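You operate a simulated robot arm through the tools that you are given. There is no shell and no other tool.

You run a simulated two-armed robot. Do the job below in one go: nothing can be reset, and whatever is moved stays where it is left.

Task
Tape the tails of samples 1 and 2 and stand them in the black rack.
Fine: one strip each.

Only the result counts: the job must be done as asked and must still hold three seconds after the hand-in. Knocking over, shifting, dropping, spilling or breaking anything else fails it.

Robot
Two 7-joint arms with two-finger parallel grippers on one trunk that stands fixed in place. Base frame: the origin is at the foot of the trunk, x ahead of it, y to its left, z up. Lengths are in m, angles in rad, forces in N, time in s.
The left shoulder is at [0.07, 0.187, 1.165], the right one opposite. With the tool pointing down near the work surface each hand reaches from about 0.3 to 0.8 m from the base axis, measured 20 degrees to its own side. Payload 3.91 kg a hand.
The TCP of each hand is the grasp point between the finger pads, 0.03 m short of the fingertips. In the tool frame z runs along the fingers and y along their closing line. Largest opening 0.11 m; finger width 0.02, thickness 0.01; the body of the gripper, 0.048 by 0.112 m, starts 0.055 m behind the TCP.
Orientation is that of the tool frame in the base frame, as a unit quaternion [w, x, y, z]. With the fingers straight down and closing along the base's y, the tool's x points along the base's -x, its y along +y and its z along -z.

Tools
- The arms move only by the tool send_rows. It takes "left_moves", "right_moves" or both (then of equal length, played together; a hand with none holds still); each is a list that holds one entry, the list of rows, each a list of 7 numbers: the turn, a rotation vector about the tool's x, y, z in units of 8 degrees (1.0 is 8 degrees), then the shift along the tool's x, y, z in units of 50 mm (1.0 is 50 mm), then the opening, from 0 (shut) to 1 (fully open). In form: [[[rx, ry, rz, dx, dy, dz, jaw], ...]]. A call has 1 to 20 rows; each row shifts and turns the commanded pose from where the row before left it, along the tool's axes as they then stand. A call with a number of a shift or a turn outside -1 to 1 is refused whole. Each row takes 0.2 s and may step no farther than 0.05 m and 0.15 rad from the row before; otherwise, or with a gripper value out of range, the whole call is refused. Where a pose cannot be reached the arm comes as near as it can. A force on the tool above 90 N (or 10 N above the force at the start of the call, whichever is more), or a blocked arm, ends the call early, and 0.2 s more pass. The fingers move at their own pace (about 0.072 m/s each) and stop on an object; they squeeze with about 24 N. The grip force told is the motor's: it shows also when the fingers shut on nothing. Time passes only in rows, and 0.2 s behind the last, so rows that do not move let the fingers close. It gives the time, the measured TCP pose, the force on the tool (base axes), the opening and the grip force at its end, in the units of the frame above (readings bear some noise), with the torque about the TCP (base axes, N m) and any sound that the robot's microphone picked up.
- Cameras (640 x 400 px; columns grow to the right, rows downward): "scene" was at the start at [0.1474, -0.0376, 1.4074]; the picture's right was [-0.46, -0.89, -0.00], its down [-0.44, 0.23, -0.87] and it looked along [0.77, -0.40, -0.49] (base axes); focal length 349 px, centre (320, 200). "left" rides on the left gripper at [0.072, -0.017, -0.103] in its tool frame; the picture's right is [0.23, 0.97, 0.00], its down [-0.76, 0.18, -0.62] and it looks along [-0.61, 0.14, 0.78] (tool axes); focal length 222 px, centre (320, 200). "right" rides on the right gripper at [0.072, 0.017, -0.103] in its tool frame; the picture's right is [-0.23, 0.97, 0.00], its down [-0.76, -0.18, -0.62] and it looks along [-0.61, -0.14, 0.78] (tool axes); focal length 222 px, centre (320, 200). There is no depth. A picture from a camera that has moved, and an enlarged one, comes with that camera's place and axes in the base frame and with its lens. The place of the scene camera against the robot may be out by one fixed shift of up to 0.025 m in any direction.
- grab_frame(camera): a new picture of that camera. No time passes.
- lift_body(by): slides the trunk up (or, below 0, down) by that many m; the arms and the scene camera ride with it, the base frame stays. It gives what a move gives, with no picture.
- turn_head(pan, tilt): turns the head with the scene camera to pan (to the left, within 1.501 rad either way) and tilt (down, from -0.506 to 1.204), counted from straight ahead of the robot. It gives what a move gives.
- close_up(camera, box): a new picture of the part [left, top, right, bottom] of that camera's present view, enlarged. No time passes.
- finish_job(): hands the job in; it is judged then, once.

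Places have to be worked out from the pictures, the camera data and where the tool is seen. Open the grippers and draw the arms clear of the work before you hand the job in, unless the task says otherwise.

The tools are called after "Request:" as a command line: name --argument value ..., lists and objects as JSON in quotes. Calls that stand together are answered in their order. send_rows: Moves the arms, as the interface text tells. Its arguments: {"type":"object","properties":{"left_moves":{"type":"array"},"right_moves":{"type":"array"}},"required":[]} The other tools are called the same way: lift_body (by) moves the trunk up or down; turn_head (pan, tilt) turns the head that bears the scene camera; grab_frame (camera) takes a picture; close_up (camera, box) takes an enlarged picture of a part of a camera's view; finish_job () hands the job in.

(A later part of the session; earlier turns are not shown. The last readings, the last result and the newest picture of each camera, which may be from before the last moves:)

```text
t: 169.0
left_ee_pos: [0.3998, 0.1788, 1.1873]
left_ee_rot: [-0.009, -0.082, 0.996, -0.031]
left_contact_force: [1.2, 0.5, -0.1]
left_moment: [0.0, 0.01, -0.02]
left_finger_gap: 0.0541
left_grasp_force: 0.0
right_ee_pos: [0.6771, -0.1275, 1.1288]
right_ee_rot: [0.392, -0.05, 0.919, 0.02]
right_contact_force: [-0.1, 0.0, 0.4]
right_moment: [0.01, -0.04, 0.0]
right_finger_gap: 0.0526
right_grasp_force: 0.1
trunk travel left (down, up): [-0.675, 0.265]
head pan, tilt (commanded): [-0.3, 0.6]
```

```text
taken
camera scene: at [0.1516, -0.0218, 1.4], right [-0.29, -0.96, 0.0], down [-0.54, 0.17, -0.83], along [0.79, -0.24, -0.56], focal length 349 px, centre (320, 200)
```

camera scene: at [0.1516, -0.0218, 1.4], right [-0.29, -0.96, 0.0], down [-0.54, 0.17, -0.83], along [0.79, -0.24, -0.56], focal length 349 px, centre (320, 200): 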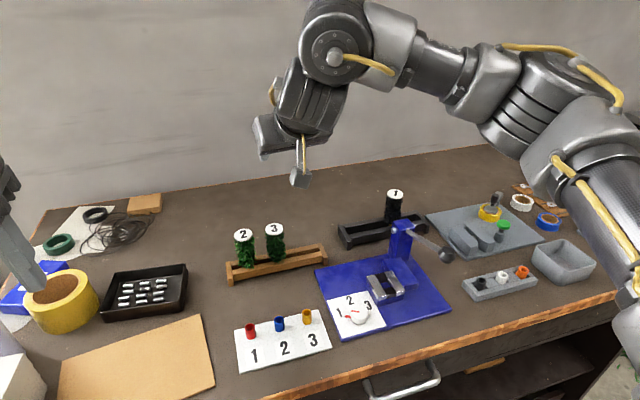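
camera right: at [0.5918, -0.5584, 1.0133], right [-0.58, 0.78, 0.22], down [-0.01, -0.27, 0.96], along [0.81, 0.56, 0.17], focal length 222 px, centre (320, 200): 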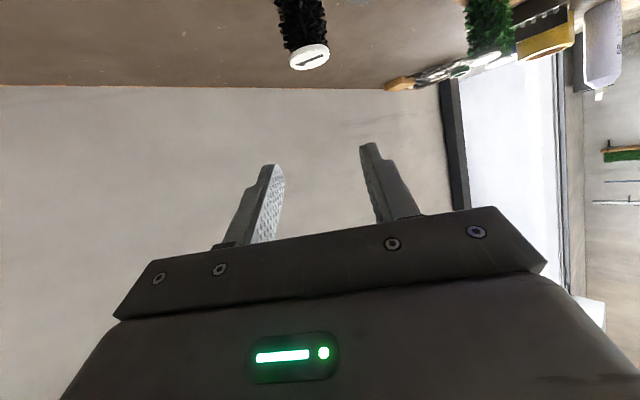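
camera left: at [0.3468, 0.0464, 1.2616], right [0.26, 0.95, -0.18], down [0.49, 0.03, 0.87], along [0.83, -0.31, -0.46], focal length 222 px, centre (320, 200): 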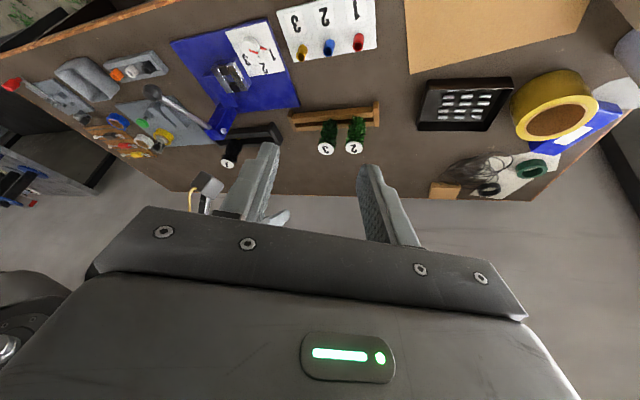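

Reach continues to be fine. I continue left to y≈−0.045.

Request:
send_rows --right_moves '[[[0, 0, 0, -0.05, 0.8, 0.05, 0.48], [0, 0, 0, -0.05, 0.8, 0.05, 0.48], [0, 0, 0, 0, 0, 0, 0.48]]]'

Request:
grab_frame --camera "scene"

```text
t: 169.8
left_ee_pos: [0.4007, 0.1781, 1.1869]
left_ee_rot: [-0.01, -0.083, 0.996, -0.03]
left_contact_force: [0.0, 0.0, 0.1]
left_moment: [0.0, 0.0, 0.0]
left_finger_gap: 0.0538
left_grasp_force: 0.0
right_ee_pos: [0.6755, -0.0497, 1.1275]
right_ee_rot: [0.392, -0.05, 0.919, 0.021]
right_contact_force: [-0.3, -0.7, -0.5]
right_moment: [0.02, 0.02, 0.03]
right_finger_gap: 0.0527
right_grasp_force: 0.0
trunk travel left (down, up): [-0.675, 0.265]
head pan, tilt (commanded): [-0.3, 0.6]
```

```text
taken
camera scene: at [0.1515, -0.0237, 1.3999], right [-0.3, -0.96, 0.0], down [-0.54, 0.17, -0.82], along [0.79, -0.24, -0.57], focal length 349 px, centre (320, 200)
```

scene: 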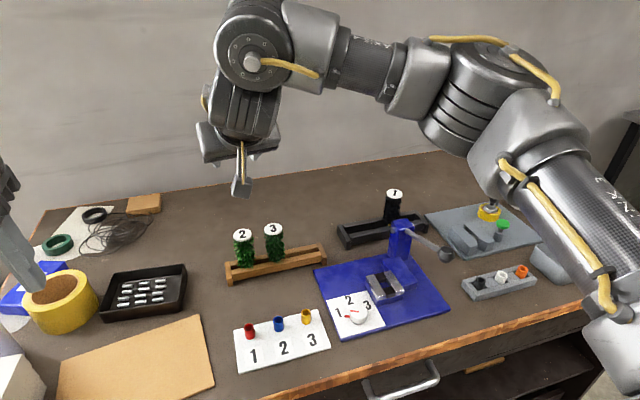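

The right hand reaches over sample 2 without trouble in this posture, so no hand-over is needed. I check the right camera view to align for the pick.

Request:
grab_frame --camera "right"

Request:
close_up --camera "right" --box '[220, 20, 420, 140]'

Request:
grab_frame --camera "left"

```text
taken
camera right: at [0.5498, -0.045, 1.1457], right [0.05, 0.99, 0.16], down [0.1, -0.17, 0.98], along [0.99, -0.03, -0.1], focal length 222 px, centre (320, 200)
```

right: 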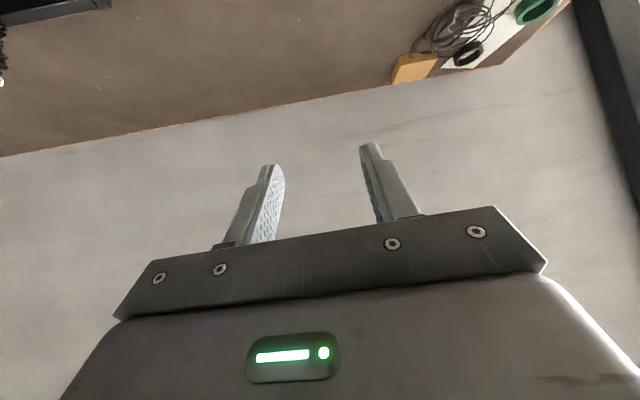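

```text
3.20 times, centred on (320, 80) of right
camera zoom: at [0.5498, -0.045, 1.1457], right [0.05, 0.99, 0.16], down [0.1, -0.17, 0.98], along [0.99, -0.03, -0.1], focal length 711 px, centre (320, 584)
```

zoom: 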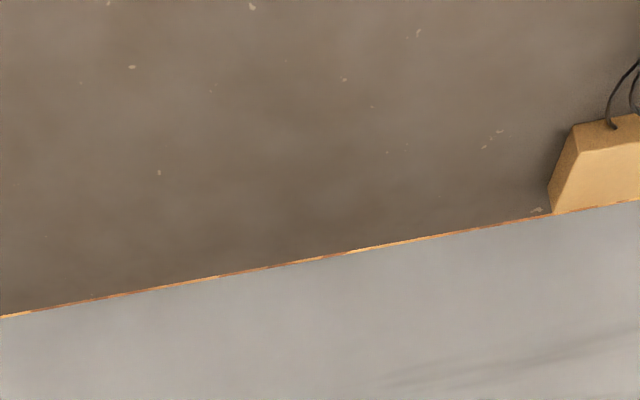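

```text
taken
camera left: at [0.3342, 0.1552, 1.2933], right [-0.39, 0.92, -0.05], down [0.73, 0.34, 0.59], along [0.56, 0.19, -0.8], focal length 222 px, centre (320, 200)
```

left: 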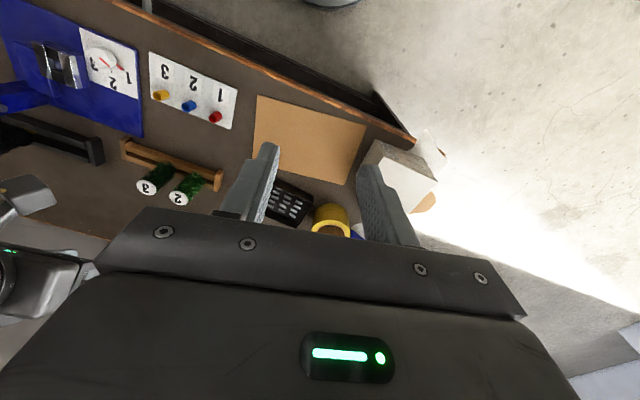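

I bring the right hand above sample 2 at z≈1.03 and verify alignment with the scene camera.

Request:
send_rows --right_moves '[[[0, 0, 0, 0.267, 0.033, 0.683, 0.48], [0, 0, 0, 0.267, 0.033, 0.683, 0.48], [0, 0, 0, 0.267, 0.033, 0.683, 0.48], [0, 0, 0, 0, 0, 0, 0.48]]]'

Request:
close_up --camera "scene" --box '[200, 150, 320, 280]'

Request:
close_up --camera "left" --box '[60, 130, 260, 270]'

Request:
grab_frame --camera "right"

```text
t: 170.8
left_ee_pos: [0.4009, 0.179, 1.188]
left_ee_rot: [-0.01, -0.084, 0.996, -0.031]
left_contact_force: [-0.8, 0.0, 0.5]
left_moment: [-0.03, -0.01, 0.01]
left_finger_gap: 0.0539
left_grasp_force: 0.1
right_ee_pos: [0.7208, -0.0374, 1.0273]
right_ee_rot: [0.392, -0.05, 0.918, 0.021]
right_contact_force: [-0.6, 0.3, -1.0]
right_moment: [0.0, 0.05, -0.02]
right_finger_gap: 0.0526
right_grasp_force: 0.1
trunk travel left (down, up): [-0.675, 0.265]
head pan, tilt (commanded): [-0.3, 0.6]
```

```text
3.08 times, centred on (260, 215) of scene
camera zoom: at [0.1511, -0.0215, 1.4], right [-0.3, -0.96, 0.0], down [-0.54, 0.17, -0.83], along [0.79, -0.24, -0.56], focal length 1075 px, centre (505, 154)
```

zoom: 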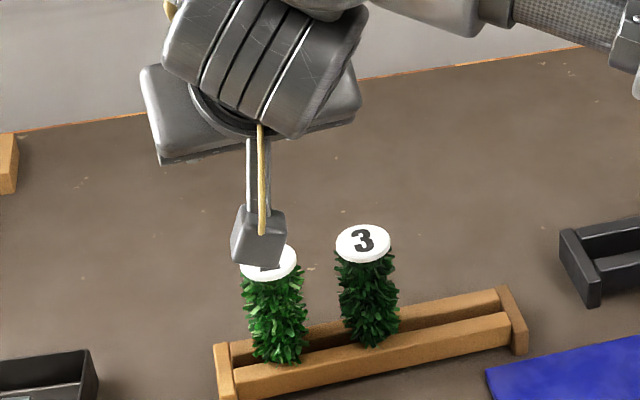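

```text
2.86 times, centred on (160, 200) of left
camera zoom: at [0.3338, 0.1573, 1.2932], right [-0.39, 0.92, -0.05], down [0.73, 0.34, 0.59], along [0.56, 0.19, -0.8], focal length 635 px, centre (777, 200)
```

zoom: 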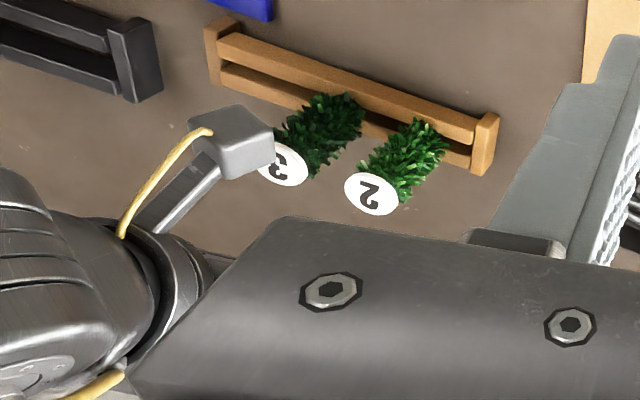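

```text
taken
camera right: at [0.5949, -0.0331, 1.0457], right [0.05, 0.99, 0.16], down [0.1, -0.17, 0.98], along [0.99, -0.03, -0.1], focal length 222 px, centre (320, 200)
```

right: 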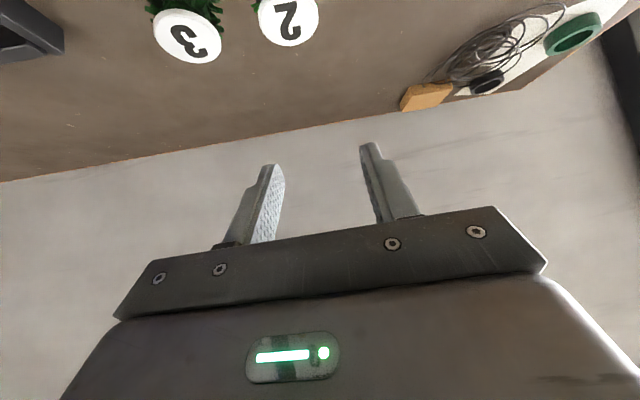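

Sample 2 is centred under the hand within ~2 mm. I descend halfway and check.

Request:
send_rows --right_moves '[[[0, 0, 0, 0.498, -0.017, 0.4765, 0.48], [0, 0, 0, 0.498, -0.017, 0.4765, 0.48], [0, 0, 0, 0, 0, 0, 0.48]]]'

Request:
grab_frame --camera "right"

Request:
close_up --camera "left" --box '[100, 120, 240, 230]'

Request:
close_up --camera "scene" --box '[200, 180, 320, 290]'

```text
t: 171.6
left_ee_pos: [0.3989, 0.1801, 1.1874]
left_ee_rot: [-0.009, -0.084, 0.996, -0.033]
left_contact_force: [-0.4, 1.0, 0.1]
left_moment: [-0.07, -0.01, 0.01]
left_finger_gap: 0.0542
left_grasp_force: 0.0
right_ee_pos: [0.7219, -0.0382, 0.9601]
right_ee_rot: [0.393, -0.05, 0.918, 0.02]
right_contact_force: [-0.5, 0.8, 0.5]
right_moment: [0.03, -0.02, 0.02]
right_finger_gap: 0.0527
right_grasp_force: 0.0
trunk travel left (down, up): [-0.675, 0.265]
head pan, tilt (commanded): [-0.3, 0.6]
```

```text
taken
camera right: at [0.5941, -0.0351, 0.9772], right [0.05, 0.99, 0.16], down [0.1, -0.17, 0.98], along [0.99, -0.03, -0.1], focal length 222 px, centre (320, 200)
```

right: 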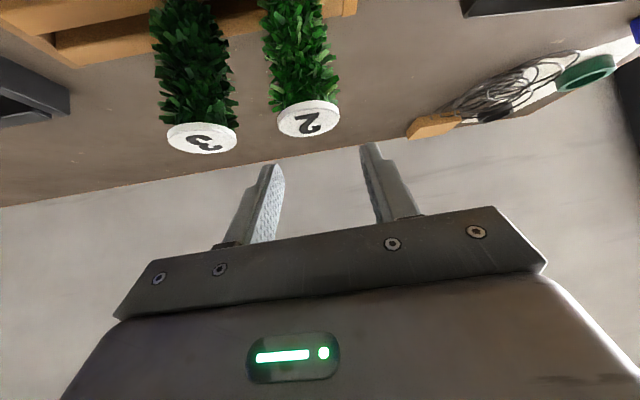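

```text
3.64 times, centred on (170, 175) of left
camera zoom: at [0.3337, 0.1578, 1.2932], right [-0.39, 0.92, -0.05], down [0.73, 0.34, 0.59], along [0.56, 0.19, -0.8], focal length 808 px, centre (866, 291)
```

zoom: 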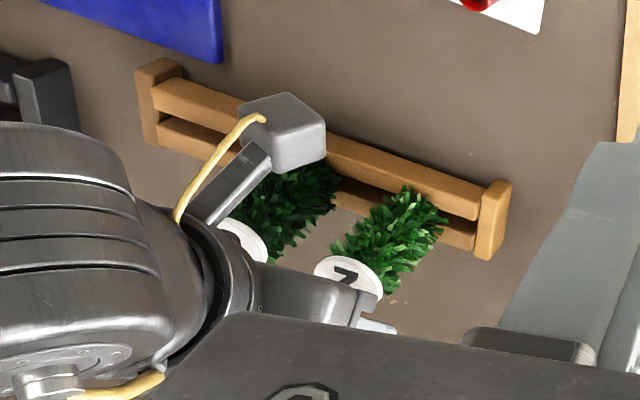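

```text
3.64 times, centred on (260, 235) of scene
camera zoom: at [0.151, -0.021, 1.4], right [-0.3, -0.96, 0.0], down [-0.54, 0.17, -0.83], along [0.79, -0.24, -0.56], focal length 1270 px, centre (538, 73)
```

zoom: 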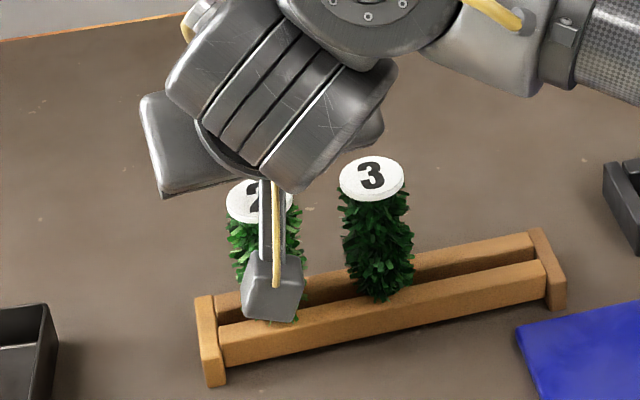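

Alignment is consistent (lateral error <1 mm). I descend the remaining 71 mm around sample 2.

Request:
send_rows --right_moves '[[[0, 0, 0, 0.34, 0, 0.327, 0.48], [0, 0, 0, 0.34, 0, 0.327, 0.48], [0, 0, 0, 0.34, 0, 0.327, 0.48], [0, 0, 0, 0, 0, 0, 0.48]]]'

Request:
grab_frame --camera "right"

Request:
close_up --camera "scene" --box '[200, 180, 320, 290]'

```text
t: 172.6
left_ee_pos: [0.3995, 0.1798, 1.187]
left_ee_rot: [-0.009, -0.083, 0.996, -0.031]
left_contact_force: [0.3, 0.4, 0.1]
left_moment: [0.0, 0.0, -0.02]
left_finger_gap: 0.0537
left_grasp_force: 0.0
right_ee_pos: [0.7207, -0.04, 0.8872]
right_ee_rot: [0.392, -0.051, 0.918, 0.02]
right_contact_force: [0.3, 0.2, 0.0]
right_moment: [0.0, 0.0, 0.01]
right_finger_gap: 0.0525
right_grasp_force: 0.0
trunk travel left (down, up): [-0.675, 0.265]
head pan, tilt (commanded): [-0.3, 0.6]
```

```text
taken
camera right: at [0.5946, -0.0353, 0.9051], right [0.05, 0.99, 0.16], down [0.1, -0.16, 0.98], along [0.99, -0.03, -0.1], focal length 222 px, centre (320, 200)
```

right: 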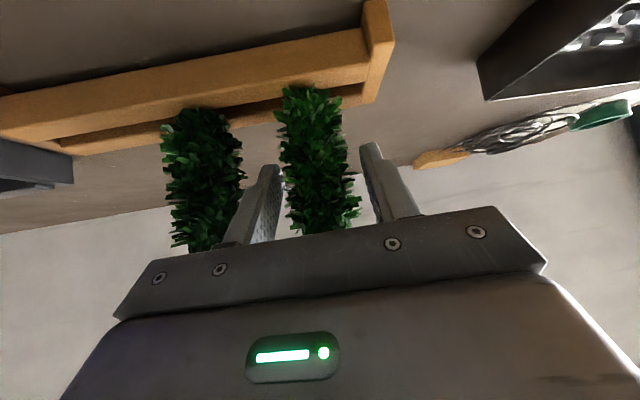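

```text
3.64 times, centred on (260, 235) of scene
camera zoom: at [0.1514, -0.0213, 1.4], right [-0.3, -0.96, 0.0], down [-0.54, 0.17, -0.83], along [0.79, -0.24, -0.56], focal length 1270 px, centre (538, 73)
```

zoom: 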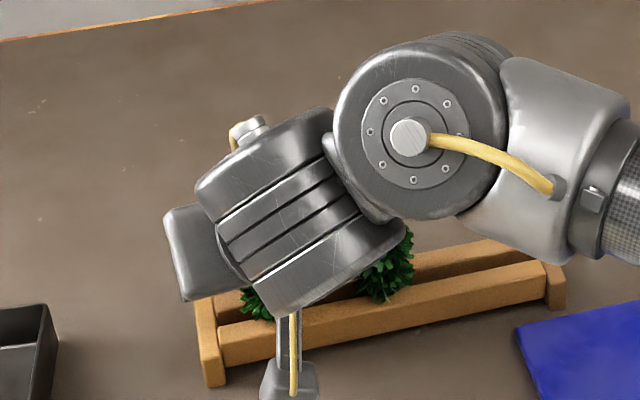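

Sample 2 is between the fingers, sample 3 untouched, zero contact force. I close the gripper.

Request:
send_rows --right_moves '[[[0, 0, 0, 0, 0, 0, 0.4], [0, 0, 0, 0, 0, 0, 0.2], [0, 0, 0, 0, 0, 0, 0], [0, 0, 0, 0, 0, 0, 0]]]'

Request:
grab_frame --camera "right"

```text
t: 173.6
left_ee_pos: [0.4006, 0.1801, 1.187]
left_ee_rot: [-0.01, -0.083, 0.996, -0.032]
left_contact_force: [0.2, 0.1, -0.7]
left_moment: [0.0, 0.03, -0.01]
left_finger_gap: 0.0539
left_grasp_force: 0.1
right_ee_pos: [0.7212, -0.038, 0.8866]
right_ee_rot: [0.392, -0.05, 0.918, 0.02]
right_contact_force: [-0.2, -0.5, 0.5]
right_moment: [-0.01, -0.06, 0.04]
right_finger_gap: 0.0369
right_grasp_force: 23.8
trunk travel left (down, up): [-0.675, 0.265]
head pan, tilt (commanded): [-0.3, 0.6]
```

```text
taken
camera right: at [0.5946, -0.0352, 0.9051], right [0.05, 0.99, 0.16], down [0.1, -0.17, 0.98], along [0.99, -0.03, -0.1], focal length 222 px, centre (320, 200)
```

right: 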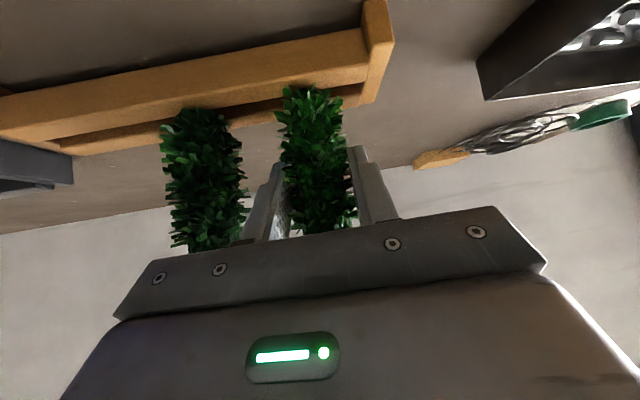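

Gripped firmly. I lift sample 2 straight up to z≈1.08.

Request:
send_rows --right_moves '[[[0, 0, 0, -0.173, 0, -0.166, 0], [0, 0, 0, -0.289, 0, -0.276, 0], [0, 0, 0, -0.578, 0, -0.552, 0], [0, 0, 0, -0.578, 0, -0.552, 0], [0, 0, 0, -0.578, 0, -0.552, 0], [0, 0, 0, -0.578, 0, -0.552, 0], [0, 0, 0, 0, 0, 0, 0]]]'

Request:
grab_frame --camera "scene"

Request:
close_up --camera "right" --box '[220, 0, 400, 120]'

```text
t: 175.2
left_ee_pos: [0.4009, 0.1788, 1.1866]
left_ee_rot: [-0.01, -0.084, 0.996, -0.031]
left_contact_force: [1.1, -0.6, 0.1]
left_moment: [0.02, 0.03, -0.04]
left_finger_gap: 0.0539
left_grasp_force: 0.1
right_ee_pos: [0.7222, -0.0399, 1.0789]
right_ee_rot: [0.391, -0.05, 0.919, 0.018]
right_contact_force: [-0.4, 0.1, -0.3]
right_moment: [0.01, 0.0, 0.0]
right_finger_gap: 0.0366
right_grasp_force: 24.3
trunk travel left (down, up): [-0.675, 0.265]
head pan, tilt (commanded): [-0.3, 0.6]
```

```text
taken
camera scene: at [0.1522, -0.0221, 1.3998], right [-0.3, -0.96, 0.0], down [-0.54, 0.17, -0.82], along [0.79, -0.24, -0.57], focal length 349 px, centre (320, 200)
```

scene: 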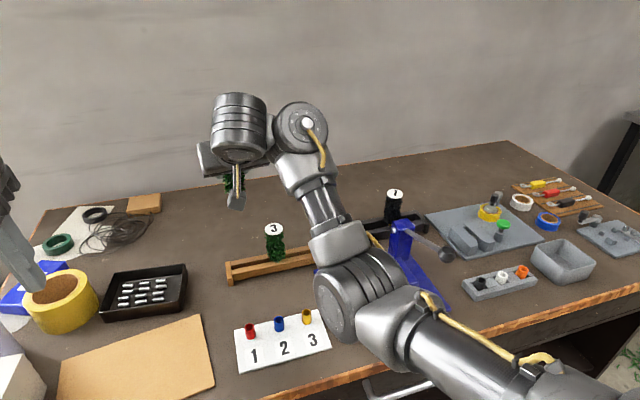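

```text
3.33 times, centred on (310, 60) of right
camera zoom: at [0.5964, -0.0354, 1.0957], right [0.05, 0.99, 0.16], down [0.1, -0.17, 0.98], along [0.99, -0.03, -0.1], focal length 740 px, centre (353, 667)
```

zoom: 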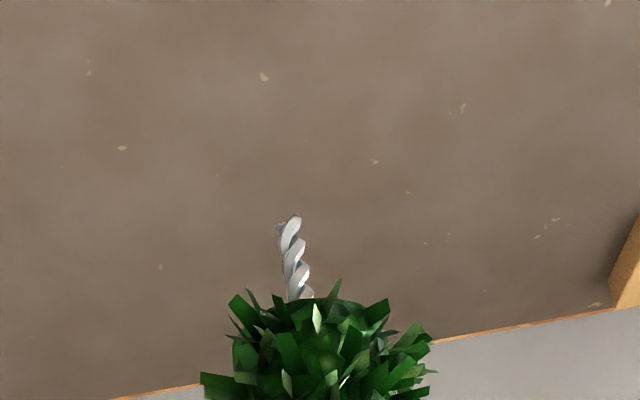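

The sample is up, but the forearm now passes low with the elbow dropped over the table. I check the elbow's clearance before moving on.

Request:
turn_head --pan -0.6 --tilt 0.75

Request:
grab_frame --camera "scene"

Request:
grab_frame --camera "left"

```text
t: 176.0
left_ee_pos: [0.4005, 0.1797, 1.1875]
left_ee_rot: [-0.01, -0.083, 0.996, -0.031]
left_contact_force: [-0.1, 0.6, 0.2]
left_moment: [0.01, -0.02, -0.03]
left_finger_gap: 0.0538
left_grasp_force: 0.0
right_ee_pos: [0.7232, -0.0382, 1.0776]
right_ee_rot: [0.391, -0.051, 0.919, 0.019]
right_contact_force: [-0.5, -0.7, -0.4]
right_moment: [-0.02, 0.0, -0.04]
right_finger_gap: 0.0366
right_grasp_force: 23.5
trunk travel left (down, up): [-0.675, 0.265]
head pan, tilt (commanded): [-0.6, 0.75]
```

```text
taken
camera scene: at [0.1355, -0.0419, 1.3871], right [-0.56, -0.83, 0.0], down [-0.56, 0.38, -0.73], along [0.6, -0.41, -0.68], focal length 349 px, centre (320, 200)
```

scene: 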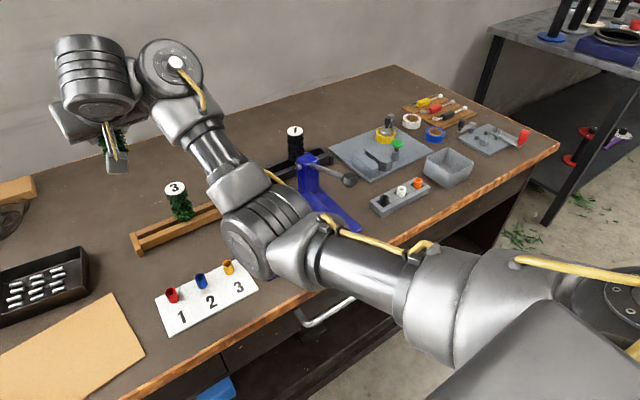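

```text
taken
camera left: at [0.3342, 0.1575, 1.293], right [-0.39, 0.92, -0.05], down [0.73, 0.34, 0.59], along [0.56, 0.19, -0.8], focal length 222 px, centre (320, 200)
```

left: 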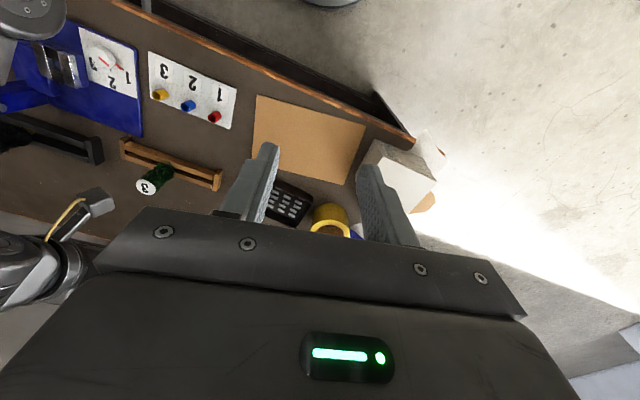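

The elbow is at about (0.445, −0.16, 0.99), low enough that sweeping right could hit the press lever. I raise the trunk 0.2 m so the whole arm is well above everything before moving right.

Request:
lift_body --by 0.2

Request:
send_rows --right_moves '[[[0, 0, 0, 0.1, -0.7, -0.1, 0], [0, 0, 0, 0.1, -0.7, -0.1, 0], [0, 0, 0, 0.1, -0.7, -0.1, 0], [0, 0, 0, 0, 0, 0, 0]]]'

Request:
grab_frame --camera "scene"

```text
t: 178.2
left_ee_pos: [0.4009, 0.1805, 1.3871]
left_ee_rot: [-0.009, -0.083, 0.996, -0.031]
left_contact_force: [-0.1, -0.7, 0.3]
left_moment: [-0.03, 0.01, 0.01]
left_finger_gap: 0.0539
left_grasp_force: 0.0
right_ee_pos: [0.7229, -0.0384, 1.2781]
right_ee_rot: [0.392, -0.05, 0.918, 0.02]
right_contact_force: [0.5, 0.5, -1.1]
right_moment: [0.02, 0.0, 0.03]
right_finger_gap: 0.0364
right_grasp_force: 23.8
trunk travel left (down, up): [-0.875, 0.065]
head pan, tilt (commanded): [-0.6, 0.75]
```

```text
t: 179.2
left_ee_pos: [0.4011, 0.1799, 1.3882]
left_ee_rot: [-0.009, -0.084, 0.996, -0.031]
left_contact_force: [-0.8, 0.7, -0.4]
left_moment: [0.03, -0.01, 0.01]
left_finger_gap: 0.054
left_grasp_force: 0.0
right_ee_pos: [0.712, -0.1455, 1.2782]
right_ee_rot: [0.391, -0.051, 0.919, 0.021]
right_contact_force: [0.0, -0.7, 0.2]
right_moment: [0.01, 0.0, 0.0]
right_finger_gap: 0.0367
right_grasp_force: 23.7
trunk travel left (down, up): [-0.875, 0.065]
head pan, tilt (commanded): [-0.6, 0.75]
```

```text
taken
camera scene: at [0.1356, -0.0418, 1.5871], right [-0.56, -0.83, 0.0], down [-0.56, 0.39, -0.73], along [0.6, -0.41, -0.68], focal length 349 px, centre (320, 200)
```

scene: 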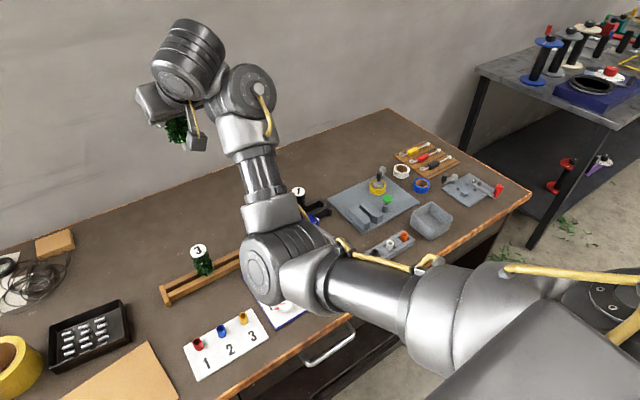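

All is high and clear. I continue moving right at this height, watching the elbow.

Request:
send_rows --right_moves '[[[0, 0, 0, 0.2, -0.7, -0.2, 0], [0, 0, 0, 0.2, -0.7, -0.2, 0], [0, 0, 0, 0.2, -0.7, -0.2, 0], [0, 0, 0, 0.2, -0.7, -0.2, 0], [0, 0, 0, 0.2, -0.7, -0.2, 0], [0, 0, 0, 0.2, -0.7, -0.2, 0], [0, 0, 0, 0, 0, 0, 0]]]'

Request:
grab_frame --camera "scene"

```text
t: 179.9
left_ee_pos: [0.4009, 0.1787, 1.3871]
left_ee_rot: [-0.01, -0.082, 0.996, -0.031]
left_contact_force: [0.0, -0.4, -0.4]
left_moment: [0.02, -0.02, -0.01]
left_finger_gap: 0.0541
left_grasp_force: 0.0
right_ee_pos: [0.6931, -0.2251, 1.2788]
right_ee_rot: [0.399, -0.037, 0.916, 0.029]
right_contact_force: [32.1, 6.0, -14.0]
right_moment: [0.0, -1.22, -0.5]
right_finger_gap: 0.0367
right_grasp_force: 23.6
trunk travel left (down, up): [-0.875, 0.065]
head pan, tilt (commanded): [-0.6, 0.75]
stopped in row 3 (right hand): the force on the tool passed its limit at 176 N (the readings are from after the stop); the commanded pose is now the measured one
```

```text
taken
camera scene: at [0.1354, -0.0432, 1.5871], right [-0.57, -0.82, 0.0], down [-0.56, 0.39, -0.73], along [0.6, -0.41, -0.68], focal length 349 px, centre (320, 200)
```

scene: 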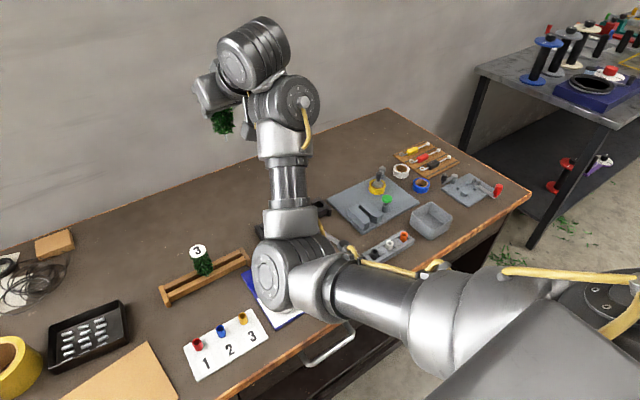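

The hand's camera bracket ran into its own forearm in this folded posture (176 N, call stopped). I back off to the left right away.

Request:
send_rows --right_moves '[[[0, 0, 0, -0.2, 0.5, 0.2, 0], [0, 0, 0, -0.1, 0.5, 0.1, 0], [0, 0, 0, 0, 0, 0, 0]]]'

Request:
grab_frame --camera "scene"

Request:
grab_frame --camera "right"

```text
t: 180.7
left_ee_pos: [0.4015, 0.1796, 1.388]
left_ee_rot: [-0.01, -0.083, 0.996, -0.031]
left_contact_force: [-0.1, 0.8, 0.0]
left_moment: [0.0, 0.0, 0.0]
left_finger_gap: 0.0539
left_grasp_force: 0.3
right_ee_pos: [0.7075, -0.1736, 1.2807]
right_ee_rot: [0.397, -0.037, 0.917, 0.029]
right_contact_force: [-0.1, -0.4, -0.9]
right_moment: [0.02, 0.02, 0.0]
right_finger_gap: 0.0365
right_grasp_force: 23.2
trunk travel left (down, up): [-0.875, 0.065]
head pan, tilt (commanded): [-0.6, 0.75]
```

```text
taken
camera scene: at [0.1355, -0.0421, 1.5871], right [-0.56, -0.83, 0.0], down [-0.56, 0.39, -0.73], along [0.6, -0.41, -0.68], focal length 349 px, centre (320, 200)
```

scene: 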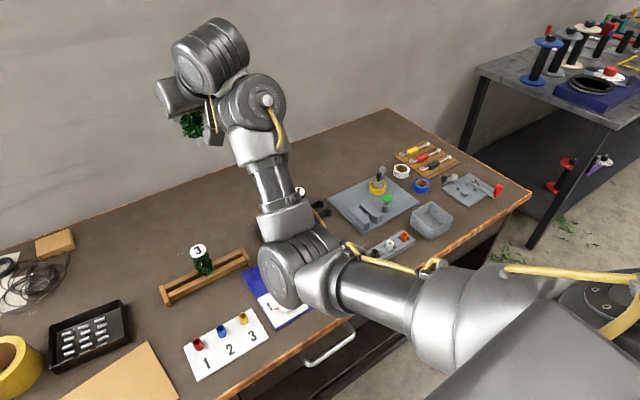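

```text
taken
camera right: at [0.5817, -0.1671, 1.2973], right [0.07, 0.98, 0.19], down [0.08, -0.19, 0.98], along [0.99, -0.05, -0.09], focal length 222 px, centre (320, 200)
```

right: 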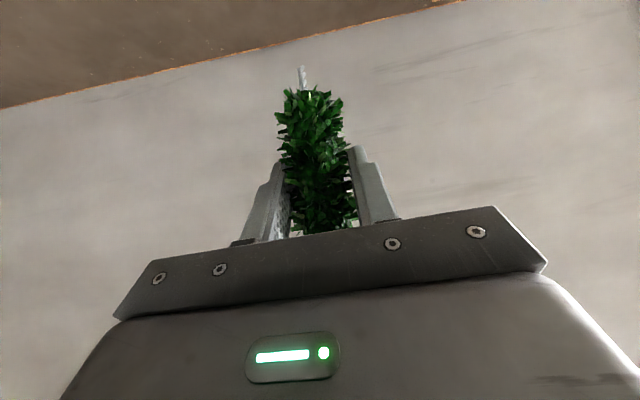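

Sample 2 is still firmly held. To get the elbow back up, I retrace: return left above the rack area and lower the hand relative to the shoulder (still well above the bench since the trunk is raised).

Request:
send_rows --right_moves '[[[0, 0, -0.234, -0.05, 0.85, 0.05, 0], [0, 0, 0, -0.05, 0.85, 0.05, 0], [0, 0, 0, -0.05, 0.85, 0.05, 0], [0, 0, 0, 0.58, 0, 0.548, 0], [0, 0, 0, 0.58, 0, 0.548, 0], [0, 0, 0, 0.58, 0, 0.548, 0], [0, 0, 0, 0.58, 0, 0.548, 0], [0, 0, 0, 0, 0, 0, 0]]]'

Request:
grab_frame --camera "scene"

```text
t: 182.5
left_ee_pos: [0.4006, 0.1796, 1.3881]
left_ee_rot: [-0.009, -0.083, 0.996, -0.032]
left_contact_force: [0.1, 0.2, -0.5]
left_moment: [0.0, 0.0, -0.01]
left_finger_gap: 0.0538
left_grasp_force: 0.1
right_ee_pos: [0.7056, -0.0452, 1.1217]
right_ee_rot: [0.399, -0.051, 0.915, 0.021]
right_contact_force: [-0.1, -0.7, -0.6]
right_moment: [-0.03, 0.03, 0.0]
right_finger_gap: 0.0366
right_grasp_force: 23.9
trunk travel left (down, up): [-0.875, 0.065]
head pan, tilt (commanded): [-0.6, 0.75]
```

```text
taken
camera scene: at [0.1356, -0.0423, 1.5871], right [-0.56, -0.83, 0.0], down [-0.56, 0.39, -0.73], along [0.6, -0.41, -0.68], focal length 349 px, centre (320, 200)
```

scene: 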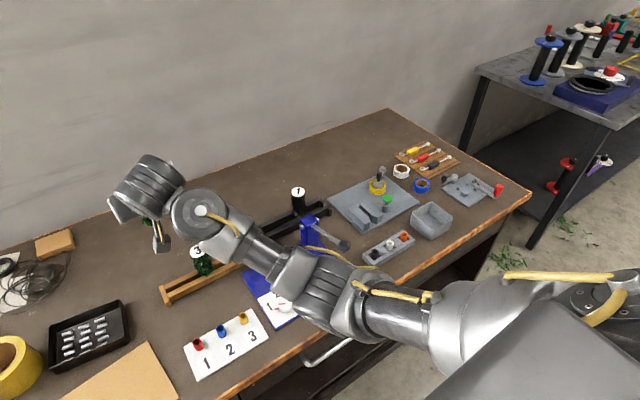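

The arm is now nearly stretched out. I move right in small increments at this height, watching the posture.

Request:
send_rows --right_moves '[[[0, 0, 0, 0, -0.7, 0, 0], [0, 0, 0, 0, -0.7, 0, 0], [0, 0, 0, 0, -0.7, 0, 0], [0, 0, 0, 0, 0, 0, 0]]]'

Request:
grab_frame --camera "scene"

```text
t: 183.5
left_ee_pos: [0.401, 0.1803, 1.3855]
left_ee_rot: [-0.009, -0.083, 0.996, -0.031]
left_contact_force: [0.1, 0.8, 0.7]
left_moment: [0.01, 0.0, -0.03]
left_finger_gap: 0.054
left_grasp_force: 0.0
right_ee_pos: [0.7199, -0.149, 1.1226]
right_ee_rot: [0.399, -0.052, 0.915, 0.022]
right_contact_force: [0.2, -0.5, -0.3]
right_moment: [0.02, -0.01, 0.02]
right_finger_gap: 0.0365
right_grasp_force: 23.6
trunk travel left (down, up): [-0.875, 0.065]
head pan, tilt (commanded): [-0.6, 0.75]
```

```text
taken
camera scene: at [0.1357, -0.0421, 1.5871], right [-0.56, -0.83, 0.0], down [-0.56, 0.39, -0.73], along [0.6, -0.41, -0.68], focal length 349 px, centre (320, 200)
```

scene: 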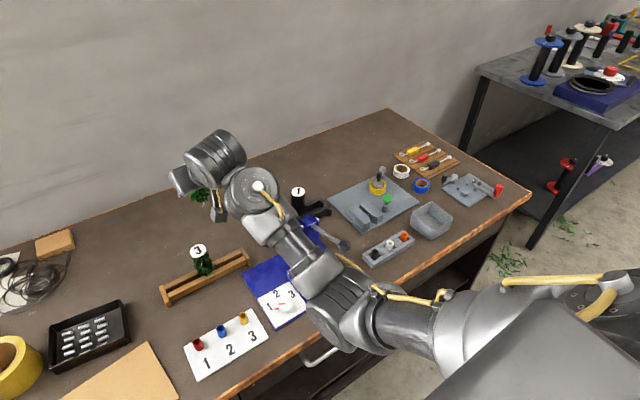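

This folded posture can't be taken to the tape station. Instead I'll set sample 2 down in the vacated wooden-rack slot at y≈−0.172, free the hand, restore the good posture, and pick it up the same way as sample 1. First lower the trunk 0.1 m and align.

Request:
lift_body --by -0.1

Request:
send_rows --right_moves '[[[0, 0.11, 0, 0, 0, 0, 0], [0, 0, 0, 0.015, -0.44, 0.015, 0], [0, 0, 0, 0, 0, 0, 0]]]'

Request:
grab_frame --camera "scene"

Request:
grab_frame --camera "right"

```text
t: 184.8
left_ee_pos: [0.4002, 0.1792, 1.2871]
left_ee_rot: [-0.009, -0.084, 0.996, -0.032]
left_contact_force: [-0.1, -0.8, 1.0]
left_moment: [0.02, 0.01, 0.04]
left_finger_gap: 0.054
left_grasp_force: 0.0
right_ee_pos: [0.718, -0.1483, 1.022]
right_ee_rot: [0.398, -0.052, 0.916, 0.022]
right_contact_force: [0.8, -0.1, 0.3]
right_moment: [-0.01, -0.03, 0.04]
right_finger_gap: 0.0365
right_grasp_force: 24.0
trunk travel left (down, up): [-0.775, 0.165]
head pan, tilt (commanded): [-0.6, 0.75]
```

```text
t: 185.6
left_ee_pos: [0.4022, 0.1796, 1.2865]
left_ee_rot: [-0.01, -0.084, 0.996, -0.032]
left_contact_force: [0.6, -0.5, 0.2]
left_moment: [0.02, 0.03, 0.01]
left_finger_gap: 0.054
left_grasp_force: 0.0
right_ee_pos: [0.7214, -0.17, 1.0207]
right_ee_rot: [0.392, -0.052, 0.918, 0.021]
right_contact_force: [-0.3, -0.1, -0.5]
right_moment: [-0.02, -0.05, -0.01]
right_finger_gap: 0.0364
right_grasp_force: 24.1
trunk travel left (down, up): [-0.775, 0.165]
head pan, tilt (commanded): [-0.6, 0.75]
```

```text
taken
camera scene: at [0.1355, -0.042, 1.4871], right [-0.56, -0.83, 0.0], down [-0.56, 0.39, -0.73], along [0.6, -0.41, -0.68], focal length 349 px, centre (320, 200)
```

scene: 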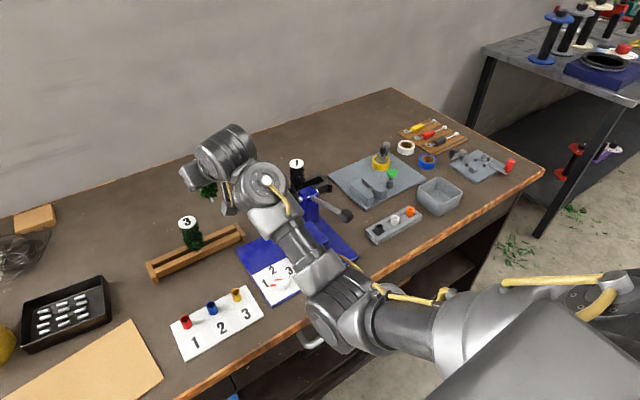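

```text
taken
camera right: at [0.5948, -0.1669, 1.0393], right [0.05, 0.99, 0.16], down [0.1, -0.17, 0.98], along [0.99, -0.03, -0.1], focal length 222 px, centre (320, 200)
```

right: 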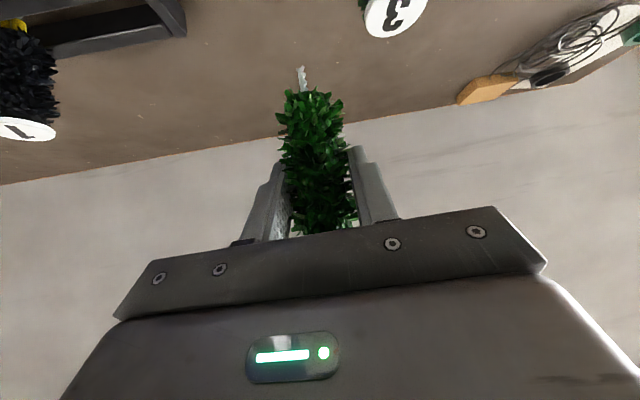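

Aligned at (0.7214, −0.170) with the pick orientation restored. Before dropping the trunk further I check the elbow's height over the table edge using the left camera.

Request:
grab_frame --camera "left"

Request:
turn_head --pan -0.6 --tilt 1.1

Request:
grab_frame --camera "scene"

```text
taken
camera left: at [0.3343, 0.1574, 1.3931], right [-0.39, 0.92, -0.05], down [0.73, 0.34, 0.59], along [0.56, 0.19, -0.8], focal length 222 px, centre (320, 200)
```

left: 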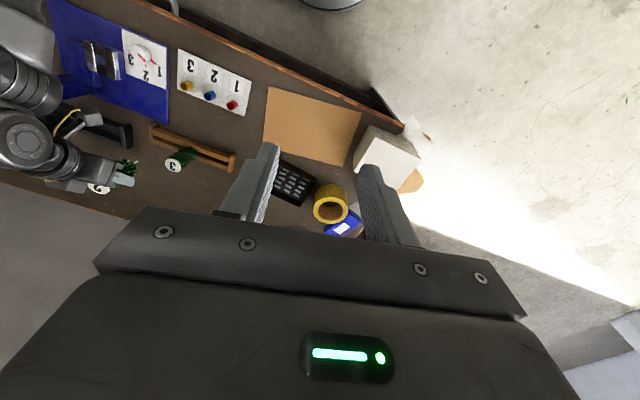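

```text
t: 186.4
left_ee_pos: [0.4004, 0.1786, 1.2872]
left_ee_rot: [-0.01, -0.083, 0.996, -0.031]
left_contact_force: [0.1, -0.6, 0.3]
left_moment: [0.01, 0.0, 0.02]
left_finger_gap: 0.0537
left_grasp_force: 0.0
right_ee_pos: [0.7218, -0.1704, 1.0202]
right_ee_rot: [0.391, -0.052, 0.919, 0.021]
right_contact_force: [-0.4, -0.4, -0.5]
right_moment: [0.02, 0.04, -0.02]
right_finger_gap: 0.0365
right_grasp_force: 24.8
trunk travel left (down, up): [-0.775, 0.165]
head pan, tilt (commanded): [-0.6, 1.1]
```

```text
taken
camera scene: at [0.1194, -0.0311, 1.4614], right [-0.56, -0.83, 0.0], down [-0.73, 0.5, -0.45], along [0.38, -0.26, -0.89], focal length 349 px, centre (320, 200)
```

scene: 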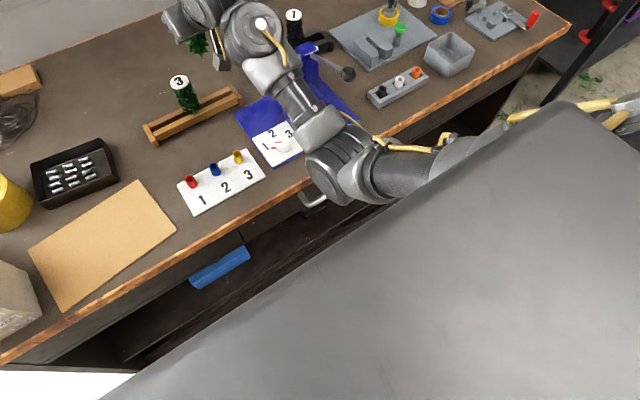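

Dropping the trunk would bring the elbow down near the table edge. Safer: trunk back up 0.1 m and lower the hand with the arm itself, which straightens the arm and keeps the elbow clear.

Request:
lift_body --by 0.1

Request:
send_rows --right_moves '[[[0, 0, 0, 0.578, 0, 0.552, 0], [0, 0, 0, 0.578, 0, 0.552, 0], [0, 0, 0, 0.578, 0, 0.552, 0], [0, 0, 0, 0, 0, 0, 0]]]'

Request:
grab_frame --camera "scene"

Request:
grab_frame --camera "right"

```text
t: 187.8
left_ee_pos: [0.4011, 0.1793, 1.3868]
left_ee_rot: [-0.009, -0.083, 0.996, -0.032]
left_contact_force: [0.0, 0.6, 0.7]
left_moment: [0.02, 0.03, 0.0]
left_finger_gap: 0.0539
left_grasp_force: 0.0
right_ee_pos: [0.7215, -0.1713, 1.1196]
right_ee_rot: [0.391, -0.052, 0.919, 0.021]
right_contact_force: [1.0, -0.7, 0.1]
right_moment: [0.01, -0.01, -0.02]
right_finger_gap: 0.0367
right_grasp_force: 24.1
trunk travel left (down, up): [-0.875, 0.065]
head pan, tilt (commanded): [-0.6, 1.1]
```

```text
t: 188.8
left_ee_pos: [0.4005, 0.1799, 1.3871]
left_ee_rot: [-0.01, -0.084, 0.996, -0.032]
left_contact_force: [-0.7, -0.1, -0.4]
left_moment: [0.02, -0.03, 0.02]
left_finger_gap: 0.0538
left_grasp_force: 0.1
right_ee_pos: [0.7218, -0.1705, 1.0025]
right_ee_rot: [0.39, -0.052, 0.919, 0.022]
right_contact_force: [-0.2, -0.1, -0.4]
right_moment: [-0.02, 0.0, 0.0]
right_finger_gap: 0.0366
right_grasp_force: 24.1
trunk travel left (down, up): [-0.875, 0.065]
head pan, tilt (commanded): [-0.6, 1.1]
```

```text
taken
camera scene: at [0.1191, -0.031, 1.5614], right [-0.56, -0.83, 0.0], down [-0.74, 0.5, -0.45], along [0.37, -0.26, -0.89], focal length 349 px, centre (320, 200)
```

scene: 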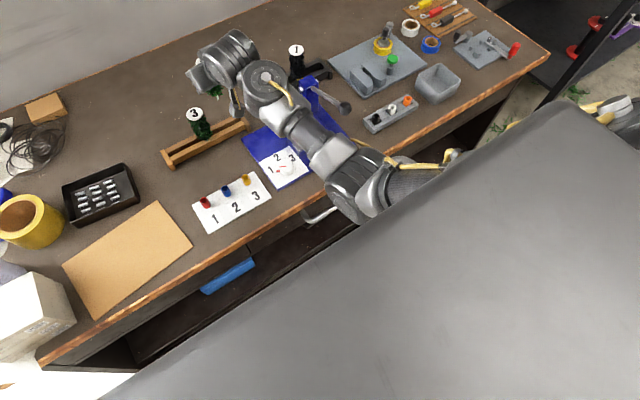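

```text
taken
camera right: at [0.5952, -0.1668, 1.0205], right [0.05, 0.99, 0.16], down [0.1, -0.17, 0.98], along [0.99, -0.03, -0.1], focal length 222 px, centre (320, 200)
```

right: 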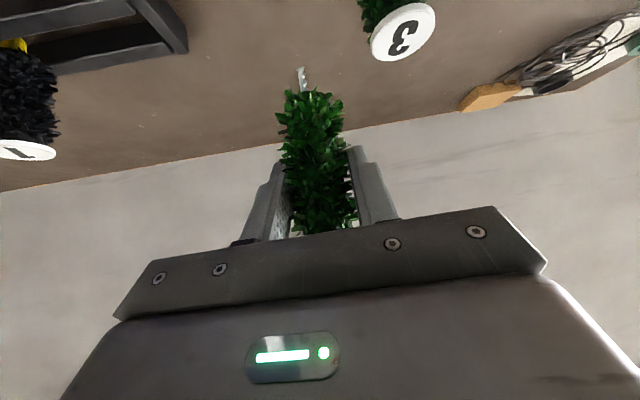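

Good. I lower to z≈0.915 so the tail tip is just above the rack bars, then verify through the wrist camera.

Request:
send_rows --right_moves '[[[0, 0, 0, 0.433, 0, 0.414, 0], [0, 0, 0, 0.433, 0, 0.414, 0], [0, 0, 0, 0.404, 0, 0.387, 0], [0, 0, 0, 0, 0, 0, 0]]]'

Request:
close_up --camera "right" --box '[200, 0, 440, 130]'

Request:
grab_frame --camera "scene"

```text
t: 189.8
left_ee_pos: [0.4008, 0.1802, 1.3865]
left_ee_rot: [-0.009, -0.083, 0.996, -0.032]
left_contact_force: [0.1, 0.4, 0.9]
left_moment: [0.0, -0.04, -0.02]
left_finger_gap: 0.0536
left_grasp_force: 0.1
right_ee_pos: [0.7215, -0.1698, 0.9126]
right_ee_rot: [0.391, -0.051, 0.919, 0.021]
right_contact_force: [0.2, -0.9, 0.2]
right_moment: [0.01, 0.02, 0.0]
right_finger_gap: 0.0369
right_grasp_force: 24.2
trunk travel left (down, up): [-0.875, 0.065]
head pan, tilt (commanded): [-0.6, 1.1]
```

```text
2.67 times, centred on (320, 65) of right
camera zoom: at [0.5944, -0.1661, 0.9313], right [0.05, 0.99, 0.16], down [0.1, -0.17, 0.98], along [0.99, -0.03, -0.1], focal length 592 px, centre (320, 560)
```

zoom: 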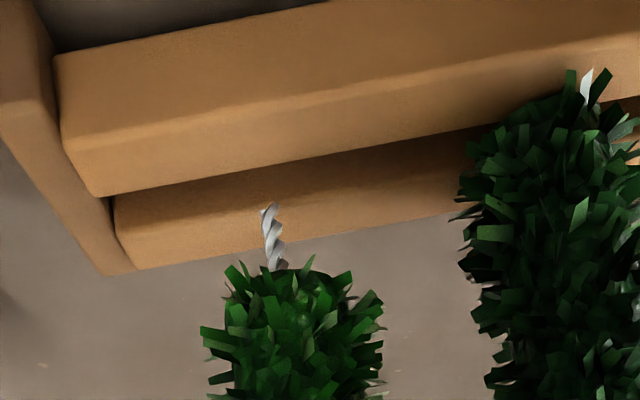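

```text
taken
camera scene: at [0.1193, -0.0311, 1.5613], right [-0.56, -0.83, 0.0], down [-0.74, 0.5, -0.45], along [0.37, -0.26, -0.89], focal length 349 px, centre (320, 200)
```

scene: 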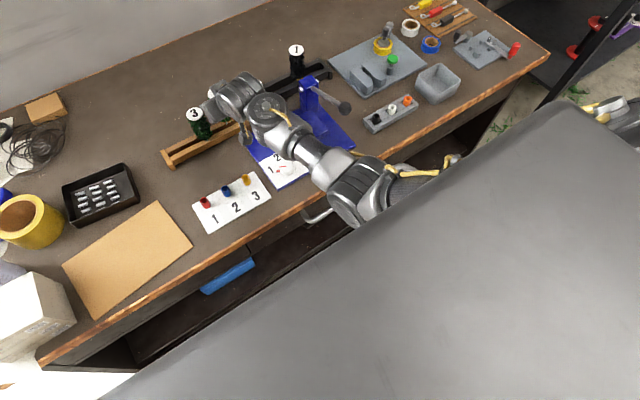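

The tail hangs over the rack gap with the same x as at the pick. I lower to z≈0.892 and then in 2 mm steps until it seats.

Request:
send_rows --right_moves '[[[0, 0, 0, 0.144, 0, 0.138, 0], [0, 0, 0, 0.144, 0, 0.138, 0], [0, 0, 0, 0, 0, 0, 0]]]'

Request:
send_rows --right_moves '[[[0, 0, 0, 0.0289, 0, 0.0276, 0], [0, 0, 0, 0, 0, 0, 0]]]'

Request:
send_rows --right_moves '[[[0, 0, 0, 0.0289, 0, 0.0276, 0], [0, 0, 0, 0, 0, 0, 0]]]'

```text
t: 190.6
left_ee_pos: [0.4007, 0.1806, 1.3864]
left_ee_rot: [-0.01, -0.083, 0.996, -0.031]
left_contact_force: [-0.3, -0.1, 0.7]
left_moment: [0.04, 0.02, -0.01]
left_finger_gap: 0.0538
left_grasp_force: 0.0
right_ee_pos: [0.7204, -0.1688, 0.8927]
right_ee_rot: [0.391, -0.052, 0.919, 0.022]
right_contact_force: [-0.2, 0.0, -0.3]
right_moment: [-0.03, -0.02, -0.02]
right_finger_gap: 0.0365
right_grasp_force: 24.3
trunk travel left (down, up): [-0.875, 0.065]
head pan, tilt (commanded): [-0.6, 1.1]
```

```text
t: 191.2
left_ee_pos: [0.4018, 0.1797, 1.387]
left_ee_rot: [-0.01, -0.083, 0.996, -0.031]
left_contact_force: [0.0, 0.3, 0.3]
left_moment: [-0.01, 0.02, 0.03]
left_finger_gap: 0.0539
left_grasp_force: 0.1
right_ee_pos: [0.7203, -0.1689, 0.8906]
right_ee_rot: [0.391, -0.052, 0.919, 0.022]
right_contact_force: [-0.9, -0.6, -0.1]
right_moment: [0.04, 0.01, -0.02]
right_finger_gap: 0.0368
right_grasp_force: 23.6
trunk travel left (down, up): [-0.875, 0.065]
head pan, tilt (commanded): [-0.6, 1.1]
```

```text
t: 191.8
left_ee_pos: [0.4009, 0.1787, 1.3876]
left_ee_rot: [-0.01, -0.083, 0.996, -0.031]
left_contact_force: [0.7, -0.3, -0.2]
left_moment: [-0.03, 0.01, -0.02]
left_finger_gap: 0.0537
left_grasp_force: 0.1
right_ee_pos: [0.7207, -0.169, 0.8875]
right_ee_rot: [0.39, -0.052, 0.919, 0.021]
right_contact_force: [-0.3, 0.1, 0.4]
right_moment: [0.0, -0.02, 0.01]
right_finger_gap: 0.0365
right_grasp_force: 24.4
trunk travel left (down, up): [-0.875, 0.065]
head pan, tilt (commanded): [-0.6, 1.1]
```

Request:
send_rows --right_moves '[[[0, 0, 0, 0.0144, 0, 0.0138, 0], [0, 0, 0, 0, 0, 0, 0]]]'

Request:
send_rows --right_moves '[[[0, 0, 0, 0.0144, 0, 0.0138, 0], [0, 0, 0, 0, 0, 0, 0]]]'

```text
t: 192.3
left_ee_pos: [0.4004, 0.1793, 1.3872]
left_ee_rot: [-0.009, -0.083, 0.996, -0.032]
left_contact_force: [-0.7, -0.2, -0.6]
left_moment: [-0.05, 0.0, 0.03]
left_finger_gap: 0.0538
left_grasp_force: 0.0
right_ee_pos: [0.7207, -0.1697, 0.888]
right_ee_rot: [0.391, -0.052, 0.919, 0.022]
right_contact_force: [0.1, -0.5, -0.3]
right_moment: [-0.01, 0.01, -0.02]
right_finger_gap: 0.0365
right_grasp_force: 24.3
trunk travel left (down, up): [-0.875, 0.065]
head pan, tilt (commanded): [-0.6, 1.1]
```

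```text
t: 192.9
left_ee_pos: [0.4008, 0.1792, 1.3881]
left_ee_rot: [-0.009, -0.083, 0.996, -0.031]
left_contact_force: [-0.1, -0.6, -0.5]
left_moment: [0.0, 0.0, -0.02]
left_finger_gap: 0.0537
left_grasp_force: 0.0
right_ee_pos: [0.7206, -0.1694, 0.8872]
right_ee_rot: [0.391, -0.052, 0.919, 0.022]
right_contact_force: [0.1, 0.1, -0.7]
right_moment: [0.02, -0.02, 0.01]
right_finger_gap: 0.0366
right_grasp_force: 24.4
trunk travel left (down, up): [-0.875, 0.065]
head pan, tilt (commanded): [-0.6, 1.1]
```

Still no contact; I take two more 1 mm steps.

Request:
send_rows --right_moves '[[[0, 0, 0, 0.0144, 0, 0.0138, 0], [0, 0, 0, 0, 0, 0, 0]]]'

Request:
send_rows --right_moves '[[[0, 0, 0, 0.0144, 0, 0.0138, 0], [0, 0, 0, 0, 0, 0, 0]]]'

Request:
close_up --camera "right" --box '[200, 0, 440, 130]'

```text
t: 193.6
left_ee_pos: [0.4005, 0.1795, 1.3871]
left_ee_rot: [-0.01, -0.084, 0.996, -0.03]
left_contact_force: [-0.1, -0.1, 0.1]
left_moment: [0.01, 0.0, 0.0]
left_finger_gap: 0.054
left_grasp_force: 0.1
right_ee_pos: [0.7192, -0.1698, 0.8857]
right_ee_rot: [0.391, -0.051, 0.919, 0.021]
right_contact_force: [0.2, 0.4, 0.2]
right_moment: [0.0, -0.04, 0.03]
right_finger_gap: 0.0365
right_grasp_force: 24.2
trunk travel left (down, up): [-0.875, 0.065]
head pan, tilt (commanded): [-0.6, 1.1]
```

```text
t: 194.2
left_ee_pos: [0.3999, 0.1798, 1.3865]
left_ee_rot: [-0.009, -0.083, 0.996, -0.032]
left_contact_force: [0.1, 0.7, -0.4]
left_moment: [0.02, -0.01, -0.02]
left_finger_gap: 0.0538
left_grasp_force: 0.0
right_ee_pos: [0.7211, -0.1702, 0.8858]
right_ee_rot: [0.391, -0.052, 0.919, 0.022]
right_contact_force: [0.6, -0.2, 3.1]
right_moment: [-0.02, 0.01, 0.01]
right_finger_gap: 0.0365
right_grasp_force: 23.8
trunk travel left (down, up): [-0.875, 0.065]
head pan, tilt (commanded): [-0.6, 1.1]
```

```text
2.67 times, centred on (320, 65) of right
camera zoom: at [0.5942, -0.1668, 0.9039], right [0.05, 0.99, 0.16], down [0.1, -0.17, 0.98], along [0.99, -0.03, -0.1], focal length 592 px, centre (320, 560)
```

zoom: 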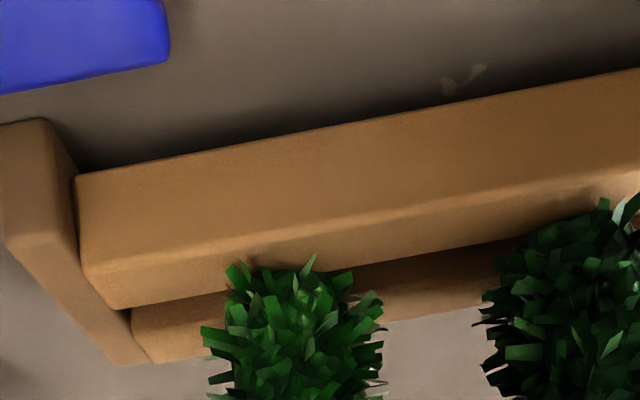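

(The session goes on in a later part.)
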